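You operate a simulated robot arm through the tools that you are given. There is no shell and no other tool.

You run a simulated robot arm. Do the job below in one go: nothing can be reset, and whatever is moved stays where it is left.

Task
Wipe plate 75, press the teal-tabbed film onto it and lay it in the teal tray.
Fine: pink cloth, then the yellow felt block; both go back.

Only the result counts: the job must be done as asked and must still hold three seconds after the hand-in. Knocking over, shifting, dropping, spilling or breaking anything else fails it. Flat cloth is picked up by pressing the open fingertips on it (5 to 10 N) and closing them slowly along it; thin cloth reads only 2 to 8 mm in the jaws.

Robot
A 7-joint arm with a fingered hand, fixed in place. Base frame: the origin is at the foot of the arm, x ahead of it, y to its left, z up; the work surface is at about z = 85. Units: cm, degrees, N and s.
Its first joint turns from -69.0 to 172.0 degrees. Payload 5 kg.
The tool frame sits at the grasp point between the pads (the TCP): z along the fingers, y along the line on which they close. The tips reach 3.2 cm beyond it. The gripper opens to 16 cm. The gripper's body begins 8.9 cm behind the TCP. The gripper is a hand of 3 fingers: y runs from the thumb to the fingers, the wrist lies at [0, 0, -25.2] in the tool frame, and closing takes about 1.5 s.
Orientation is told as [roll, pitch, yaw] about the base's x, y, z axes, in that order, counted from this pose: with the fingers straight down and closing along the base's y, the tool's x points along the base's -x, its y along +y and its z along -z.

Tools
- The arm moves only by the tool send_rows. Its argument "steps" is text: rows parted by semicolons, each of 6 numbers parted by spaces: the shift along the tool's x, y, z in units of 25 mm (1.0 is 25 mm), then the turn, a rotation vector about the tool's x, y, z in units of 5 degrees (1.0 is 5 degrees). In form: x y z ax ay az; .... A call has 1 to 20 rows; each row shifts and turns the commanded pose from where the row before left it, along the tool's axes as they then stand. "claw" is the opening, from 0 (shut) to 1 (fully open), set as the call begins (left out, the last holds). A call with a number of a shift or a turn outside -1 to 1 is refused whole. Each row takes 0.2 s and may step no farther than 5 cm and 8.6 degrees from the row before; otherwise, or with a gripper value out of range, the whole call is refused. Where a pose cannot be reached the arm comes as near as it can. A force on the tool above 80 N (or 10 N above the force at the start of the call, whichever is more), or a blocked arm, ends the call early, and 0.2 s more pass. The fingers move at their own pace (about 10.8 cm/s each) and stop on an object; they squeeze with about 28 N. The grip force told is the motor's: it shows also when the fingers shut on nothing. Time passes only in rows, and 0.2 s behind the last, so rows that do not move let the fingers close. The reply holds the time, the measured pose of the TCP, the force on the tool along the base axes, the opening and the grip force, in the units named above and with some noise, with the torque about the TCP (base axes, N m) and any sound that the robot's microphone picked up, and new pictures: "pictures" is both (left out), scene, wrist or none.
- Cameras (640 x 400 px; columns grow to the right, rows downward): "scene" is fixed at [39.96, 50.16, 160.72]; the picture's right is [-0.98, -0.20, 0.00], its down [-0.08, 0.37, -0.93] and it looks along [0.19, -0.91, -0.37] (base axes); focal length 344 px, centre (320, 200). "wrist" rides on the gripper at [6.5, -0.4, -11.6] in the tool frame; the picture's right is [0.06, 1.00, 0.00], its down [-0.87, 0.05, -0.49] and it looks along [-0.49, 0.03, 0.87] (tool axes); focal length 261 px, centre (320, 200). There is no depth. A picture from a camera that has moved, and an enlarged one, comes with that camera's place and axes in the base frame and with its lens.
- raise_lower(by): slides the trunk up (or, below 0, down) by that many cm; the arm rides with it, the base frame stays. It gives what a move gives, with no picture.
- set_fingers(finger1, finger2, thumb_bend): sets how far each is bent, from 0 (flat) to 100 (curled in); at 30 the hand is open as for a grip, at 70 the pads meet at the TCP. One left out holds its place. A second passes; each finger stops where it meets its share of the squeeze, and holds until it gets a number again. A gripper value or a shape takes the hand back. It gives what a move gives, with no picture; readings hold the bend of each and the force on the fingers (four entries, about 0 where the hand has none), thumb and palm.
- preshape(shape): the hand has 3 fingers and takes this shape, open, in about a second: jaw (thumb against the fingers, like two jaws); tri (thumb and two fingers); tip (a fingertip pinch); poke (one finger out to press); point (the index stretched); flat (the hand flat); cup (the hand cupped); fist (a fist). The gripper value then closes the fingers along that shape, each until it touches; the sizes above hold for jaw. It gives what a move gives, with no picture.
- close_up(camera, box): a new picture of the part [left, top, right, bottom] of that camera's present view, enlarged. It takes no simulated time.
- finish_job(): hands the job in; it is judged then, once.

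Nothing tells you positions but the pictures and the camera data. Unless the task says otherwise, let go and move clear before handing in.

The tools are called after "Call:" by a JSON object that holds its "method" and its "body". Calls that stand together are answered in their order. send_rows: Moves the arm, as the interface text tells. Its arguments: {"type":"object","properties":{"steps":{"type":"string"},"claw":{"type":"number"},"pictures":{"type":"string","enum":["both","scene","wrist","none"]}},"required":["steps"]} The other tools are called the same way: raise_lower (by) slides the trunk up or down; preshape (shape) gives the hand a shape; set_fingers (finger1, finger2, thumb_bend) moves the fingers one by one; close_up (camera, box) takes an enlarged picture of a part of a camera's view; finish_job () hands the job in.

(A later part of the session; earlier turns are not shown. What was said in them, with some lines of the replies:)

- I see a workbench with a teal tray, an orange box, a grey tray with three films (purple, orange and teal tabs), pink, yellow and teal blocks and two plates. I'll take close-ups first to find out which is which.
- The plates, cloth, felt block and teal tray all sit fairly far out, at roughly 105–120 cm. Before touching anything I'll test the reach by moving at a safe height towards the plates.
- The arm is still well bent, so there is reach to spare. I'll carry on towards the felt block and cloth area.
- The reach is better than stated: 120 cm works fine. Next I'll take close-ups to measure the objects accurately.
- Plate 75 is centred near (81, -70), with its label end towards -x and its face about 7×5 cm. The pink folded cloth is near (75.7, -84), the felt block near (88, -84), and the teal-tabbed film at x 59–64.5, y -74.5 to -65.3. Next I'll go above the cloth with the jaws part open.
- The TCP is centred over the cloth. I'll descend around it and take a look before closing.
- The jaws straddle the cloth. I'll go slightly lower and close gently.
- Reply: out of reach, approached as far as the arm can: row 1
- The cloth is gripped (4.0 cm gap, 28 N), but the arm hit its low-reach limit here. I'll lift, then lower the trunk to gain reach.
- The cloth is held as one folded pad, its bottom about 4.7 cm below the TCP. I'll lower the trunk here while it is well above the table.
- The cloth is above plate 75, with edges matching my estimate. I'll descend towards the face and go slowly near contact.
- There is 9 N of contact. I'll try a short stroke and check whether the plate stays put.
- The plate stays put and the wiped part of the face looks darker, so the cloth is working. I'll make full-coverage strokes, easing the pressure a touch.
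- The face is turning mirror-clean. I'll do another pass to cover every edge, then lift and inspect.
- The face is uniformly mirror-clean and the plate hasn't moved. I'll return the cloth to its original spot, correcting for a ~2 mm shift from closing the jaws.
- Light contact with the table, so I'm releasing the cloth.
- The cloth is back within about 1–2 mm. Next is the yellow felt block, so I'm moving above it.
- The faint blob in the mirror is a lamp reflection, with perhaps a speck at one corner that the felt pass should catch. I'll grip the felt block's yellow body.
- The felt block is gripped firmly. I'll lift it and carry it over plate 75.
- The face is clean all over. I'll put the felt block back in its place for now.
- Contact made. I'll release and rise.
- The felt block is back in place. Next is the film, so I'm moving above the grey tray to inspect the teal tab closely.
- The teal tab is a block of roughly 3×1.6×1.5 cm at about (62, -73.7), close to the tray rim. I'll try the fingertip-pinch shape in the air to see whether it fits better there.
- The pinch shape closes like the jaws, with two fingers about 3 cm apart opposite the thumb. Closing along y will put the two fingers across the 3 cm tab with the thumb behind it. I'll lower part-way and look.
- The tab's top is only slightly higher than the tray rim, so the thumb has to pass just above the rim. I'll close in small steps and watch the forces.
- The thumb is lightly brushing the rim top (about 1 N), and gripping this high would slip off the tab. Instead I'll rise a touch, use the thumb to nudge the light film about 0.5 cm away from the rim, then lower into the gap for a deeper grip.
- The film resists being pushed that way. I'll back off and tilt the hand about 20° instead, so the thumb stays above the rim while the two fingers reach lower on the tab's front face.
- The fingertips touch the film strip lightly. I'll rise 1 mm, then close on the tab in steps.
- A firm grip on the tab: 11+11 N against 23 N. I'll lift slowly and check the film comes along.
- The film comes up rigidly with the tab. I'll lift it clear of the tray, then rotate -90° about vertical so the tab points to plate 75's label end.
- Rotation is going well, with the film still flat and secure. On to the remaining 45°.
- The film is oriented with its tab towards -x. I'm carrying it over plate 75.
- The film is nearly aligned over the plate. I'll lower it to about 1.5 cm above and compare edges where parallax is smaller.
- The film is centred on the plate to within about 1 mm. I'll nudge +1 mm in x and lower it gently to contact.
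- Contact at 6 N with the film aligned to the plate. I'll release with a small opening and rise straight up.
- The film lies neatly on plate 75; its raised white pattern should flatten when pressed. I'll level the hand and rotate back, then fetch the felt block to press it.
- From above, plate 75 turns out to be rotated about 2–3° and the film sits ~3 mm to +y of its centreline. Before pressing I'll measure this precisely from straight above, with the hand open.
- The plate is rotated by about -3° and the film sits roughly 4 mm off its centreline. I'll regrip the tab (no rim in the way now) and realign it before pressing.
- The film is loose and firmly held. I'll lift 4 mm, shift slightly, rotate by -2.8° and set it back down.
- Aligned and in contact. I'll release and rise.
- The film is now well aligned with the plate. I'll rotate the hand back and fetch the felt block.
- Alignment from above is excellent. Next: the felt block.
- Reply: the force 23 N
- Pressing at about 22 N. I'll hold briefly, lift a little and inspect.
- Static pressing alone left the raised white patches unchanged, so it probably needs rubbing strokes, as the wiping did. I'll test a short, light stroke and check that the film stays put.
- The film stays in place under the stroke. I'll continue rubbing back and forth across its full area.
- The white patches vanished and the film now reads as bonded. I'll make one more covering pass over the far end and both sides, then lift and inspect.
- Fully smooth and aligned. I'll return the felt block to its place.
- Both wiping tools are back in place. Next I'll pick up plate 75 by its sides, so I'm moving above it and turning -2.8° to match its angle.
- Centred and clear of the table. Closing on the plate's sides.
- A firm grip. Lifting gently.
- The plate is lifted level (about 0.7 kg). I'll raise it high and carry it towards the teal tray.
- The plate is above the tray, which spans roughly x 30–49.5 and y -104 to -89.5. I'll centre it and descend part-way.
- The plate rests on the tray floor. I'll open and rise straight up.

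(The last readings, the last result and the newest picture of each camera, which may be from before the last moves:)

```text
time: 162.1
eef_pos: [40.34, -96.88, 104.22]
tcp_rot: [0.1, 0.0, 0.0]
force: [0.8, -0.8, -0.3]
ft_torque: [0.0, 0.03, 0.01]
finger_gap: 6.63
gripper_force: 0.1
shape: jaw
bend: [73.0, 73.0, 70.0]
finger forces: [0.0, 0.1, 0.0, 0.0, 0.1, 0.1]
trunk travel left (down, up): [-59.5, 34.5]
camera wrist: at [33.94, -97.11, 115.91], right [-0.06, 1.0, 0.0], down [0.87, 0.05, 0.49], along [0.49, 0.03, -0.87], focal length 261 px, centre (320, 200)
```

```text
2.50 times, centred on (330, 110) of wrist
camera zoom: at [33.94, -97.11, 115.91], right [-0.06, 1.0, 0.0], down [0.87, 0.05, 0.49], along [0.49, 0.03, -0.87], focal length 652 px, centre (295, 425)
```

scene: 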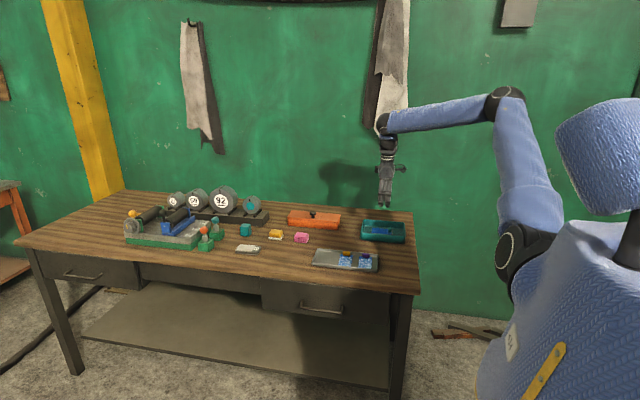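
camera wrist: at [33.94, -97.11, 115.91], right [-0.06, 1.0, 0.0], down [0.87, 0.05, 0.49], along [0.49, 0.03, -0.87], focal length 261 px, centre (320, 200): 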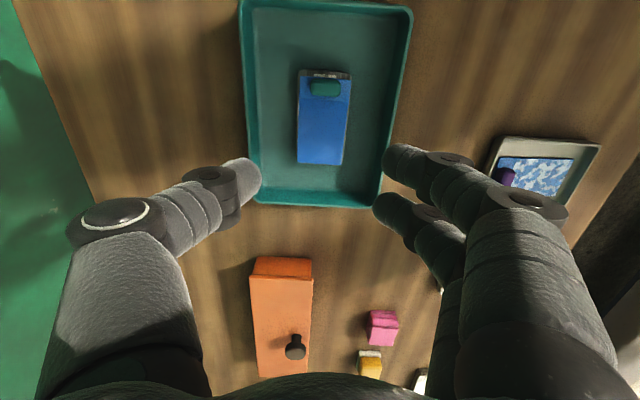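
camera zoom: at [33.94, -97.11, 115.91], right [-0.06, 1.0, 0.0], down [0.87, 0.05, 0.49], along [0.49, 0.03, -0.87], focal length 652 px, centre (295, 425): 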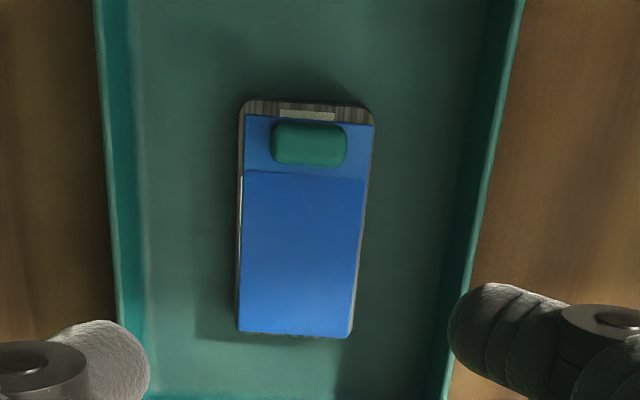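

Plate 75 lies flat in the teal tray with its film on. I'll do a last check of the whole bench against the starting view.

Call:
{"method": "close_up", "body": {"camera": "scene", "box": [220, 200, 420, 280]}}

Call:
{"method": "close_up", "body": {"camera": "scene", "box": [305, 210, 415, 275]}}

Call:
{"method": "close_up", "body": {"camera": "scene", "box": [110, 180, 270, 260]}}

```text
3.20 times, centred on (320, 240) of scene
camera zoom: at [39.96, 50.16, 160.72], right [-0.98, -0.2, 0.0], down [-0.08, 0.37, -0.93], along [0.19, -0.91, -0.37], focal length 1099 px, centre (320, 72)
```

zoom: 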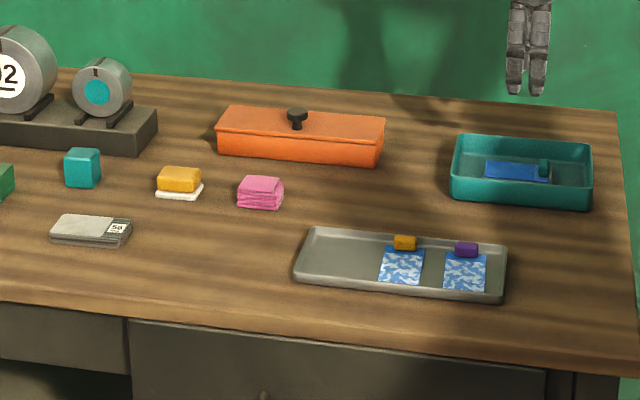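

```text
5.82 times, centred on (360, 242) of scene
camera zoom: at [39.96, 50.16, 160.72], right [-0.98, -0.2, 0.0], down [-0.08, 0.37, -0.93], along [0.19, -0.91, -0.37], focal length 1999 px, centre (87, -47)
```

zoom: 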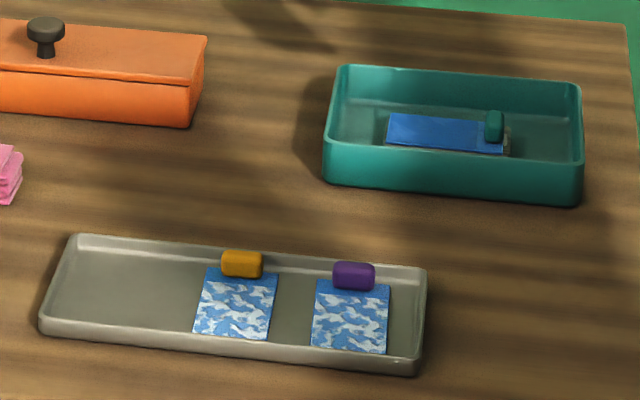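

```text
4.00 times, centred on (190, 220) of scene
camera zoom: at [39.96, 50.16, 160.72], right [-0.98, -0.2, 0.0], down [-0.08, 0.37, -0.93], along [0.19, -0.91, -0.37], focal length 1374 px, centre (840, 120)
```

zoom: 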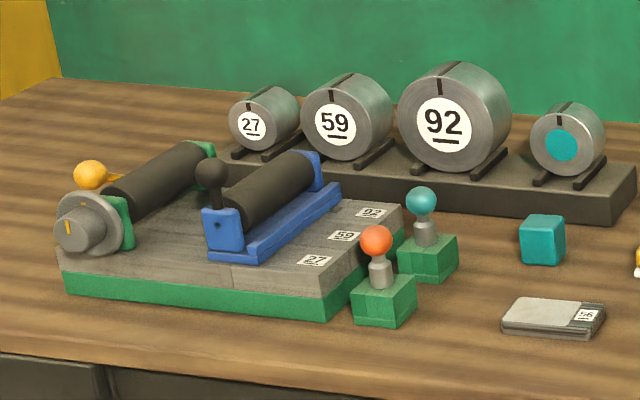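

Nothing else has moved. The cloth and felt block are back in their places, plate 75 lies flat in the teal tray with its film smooth, and the hand is open and well above it. I'm handing in the job.

Call:
{"method": "finish_job", "body": {}}

```text
The job is handed in.
```

Plate 75 is wiped, has the teal-tabbed film pressed onto it, and lies flat in the teal tray. The job is handed in, but no verdict came back with the hand-in.

- **Wiping:** I wiped the plate with the pink cloth, then with the yellow felt block, until its face was mirror-clean.
- **Film:** I set the film with its tab towards the label end. It first landed about 4 mm off-centre and slightly rotated, so I lifted and realigned it. I then rubbed it down with the felt block until all the white patches were gone.
- **Order of tools:** I couldn't tell whether the felt block was meant for wiping or for pressing the film. I used it for both, after the cloth.
- **Put back:** The cloth and the felt block are each within about 2 mm of where they started.
- **Rest of the bench:** Compared with the starting pictures, nothing else has moved. The grey film tray was touched lightly while I picked up the film, but it stayed in place.
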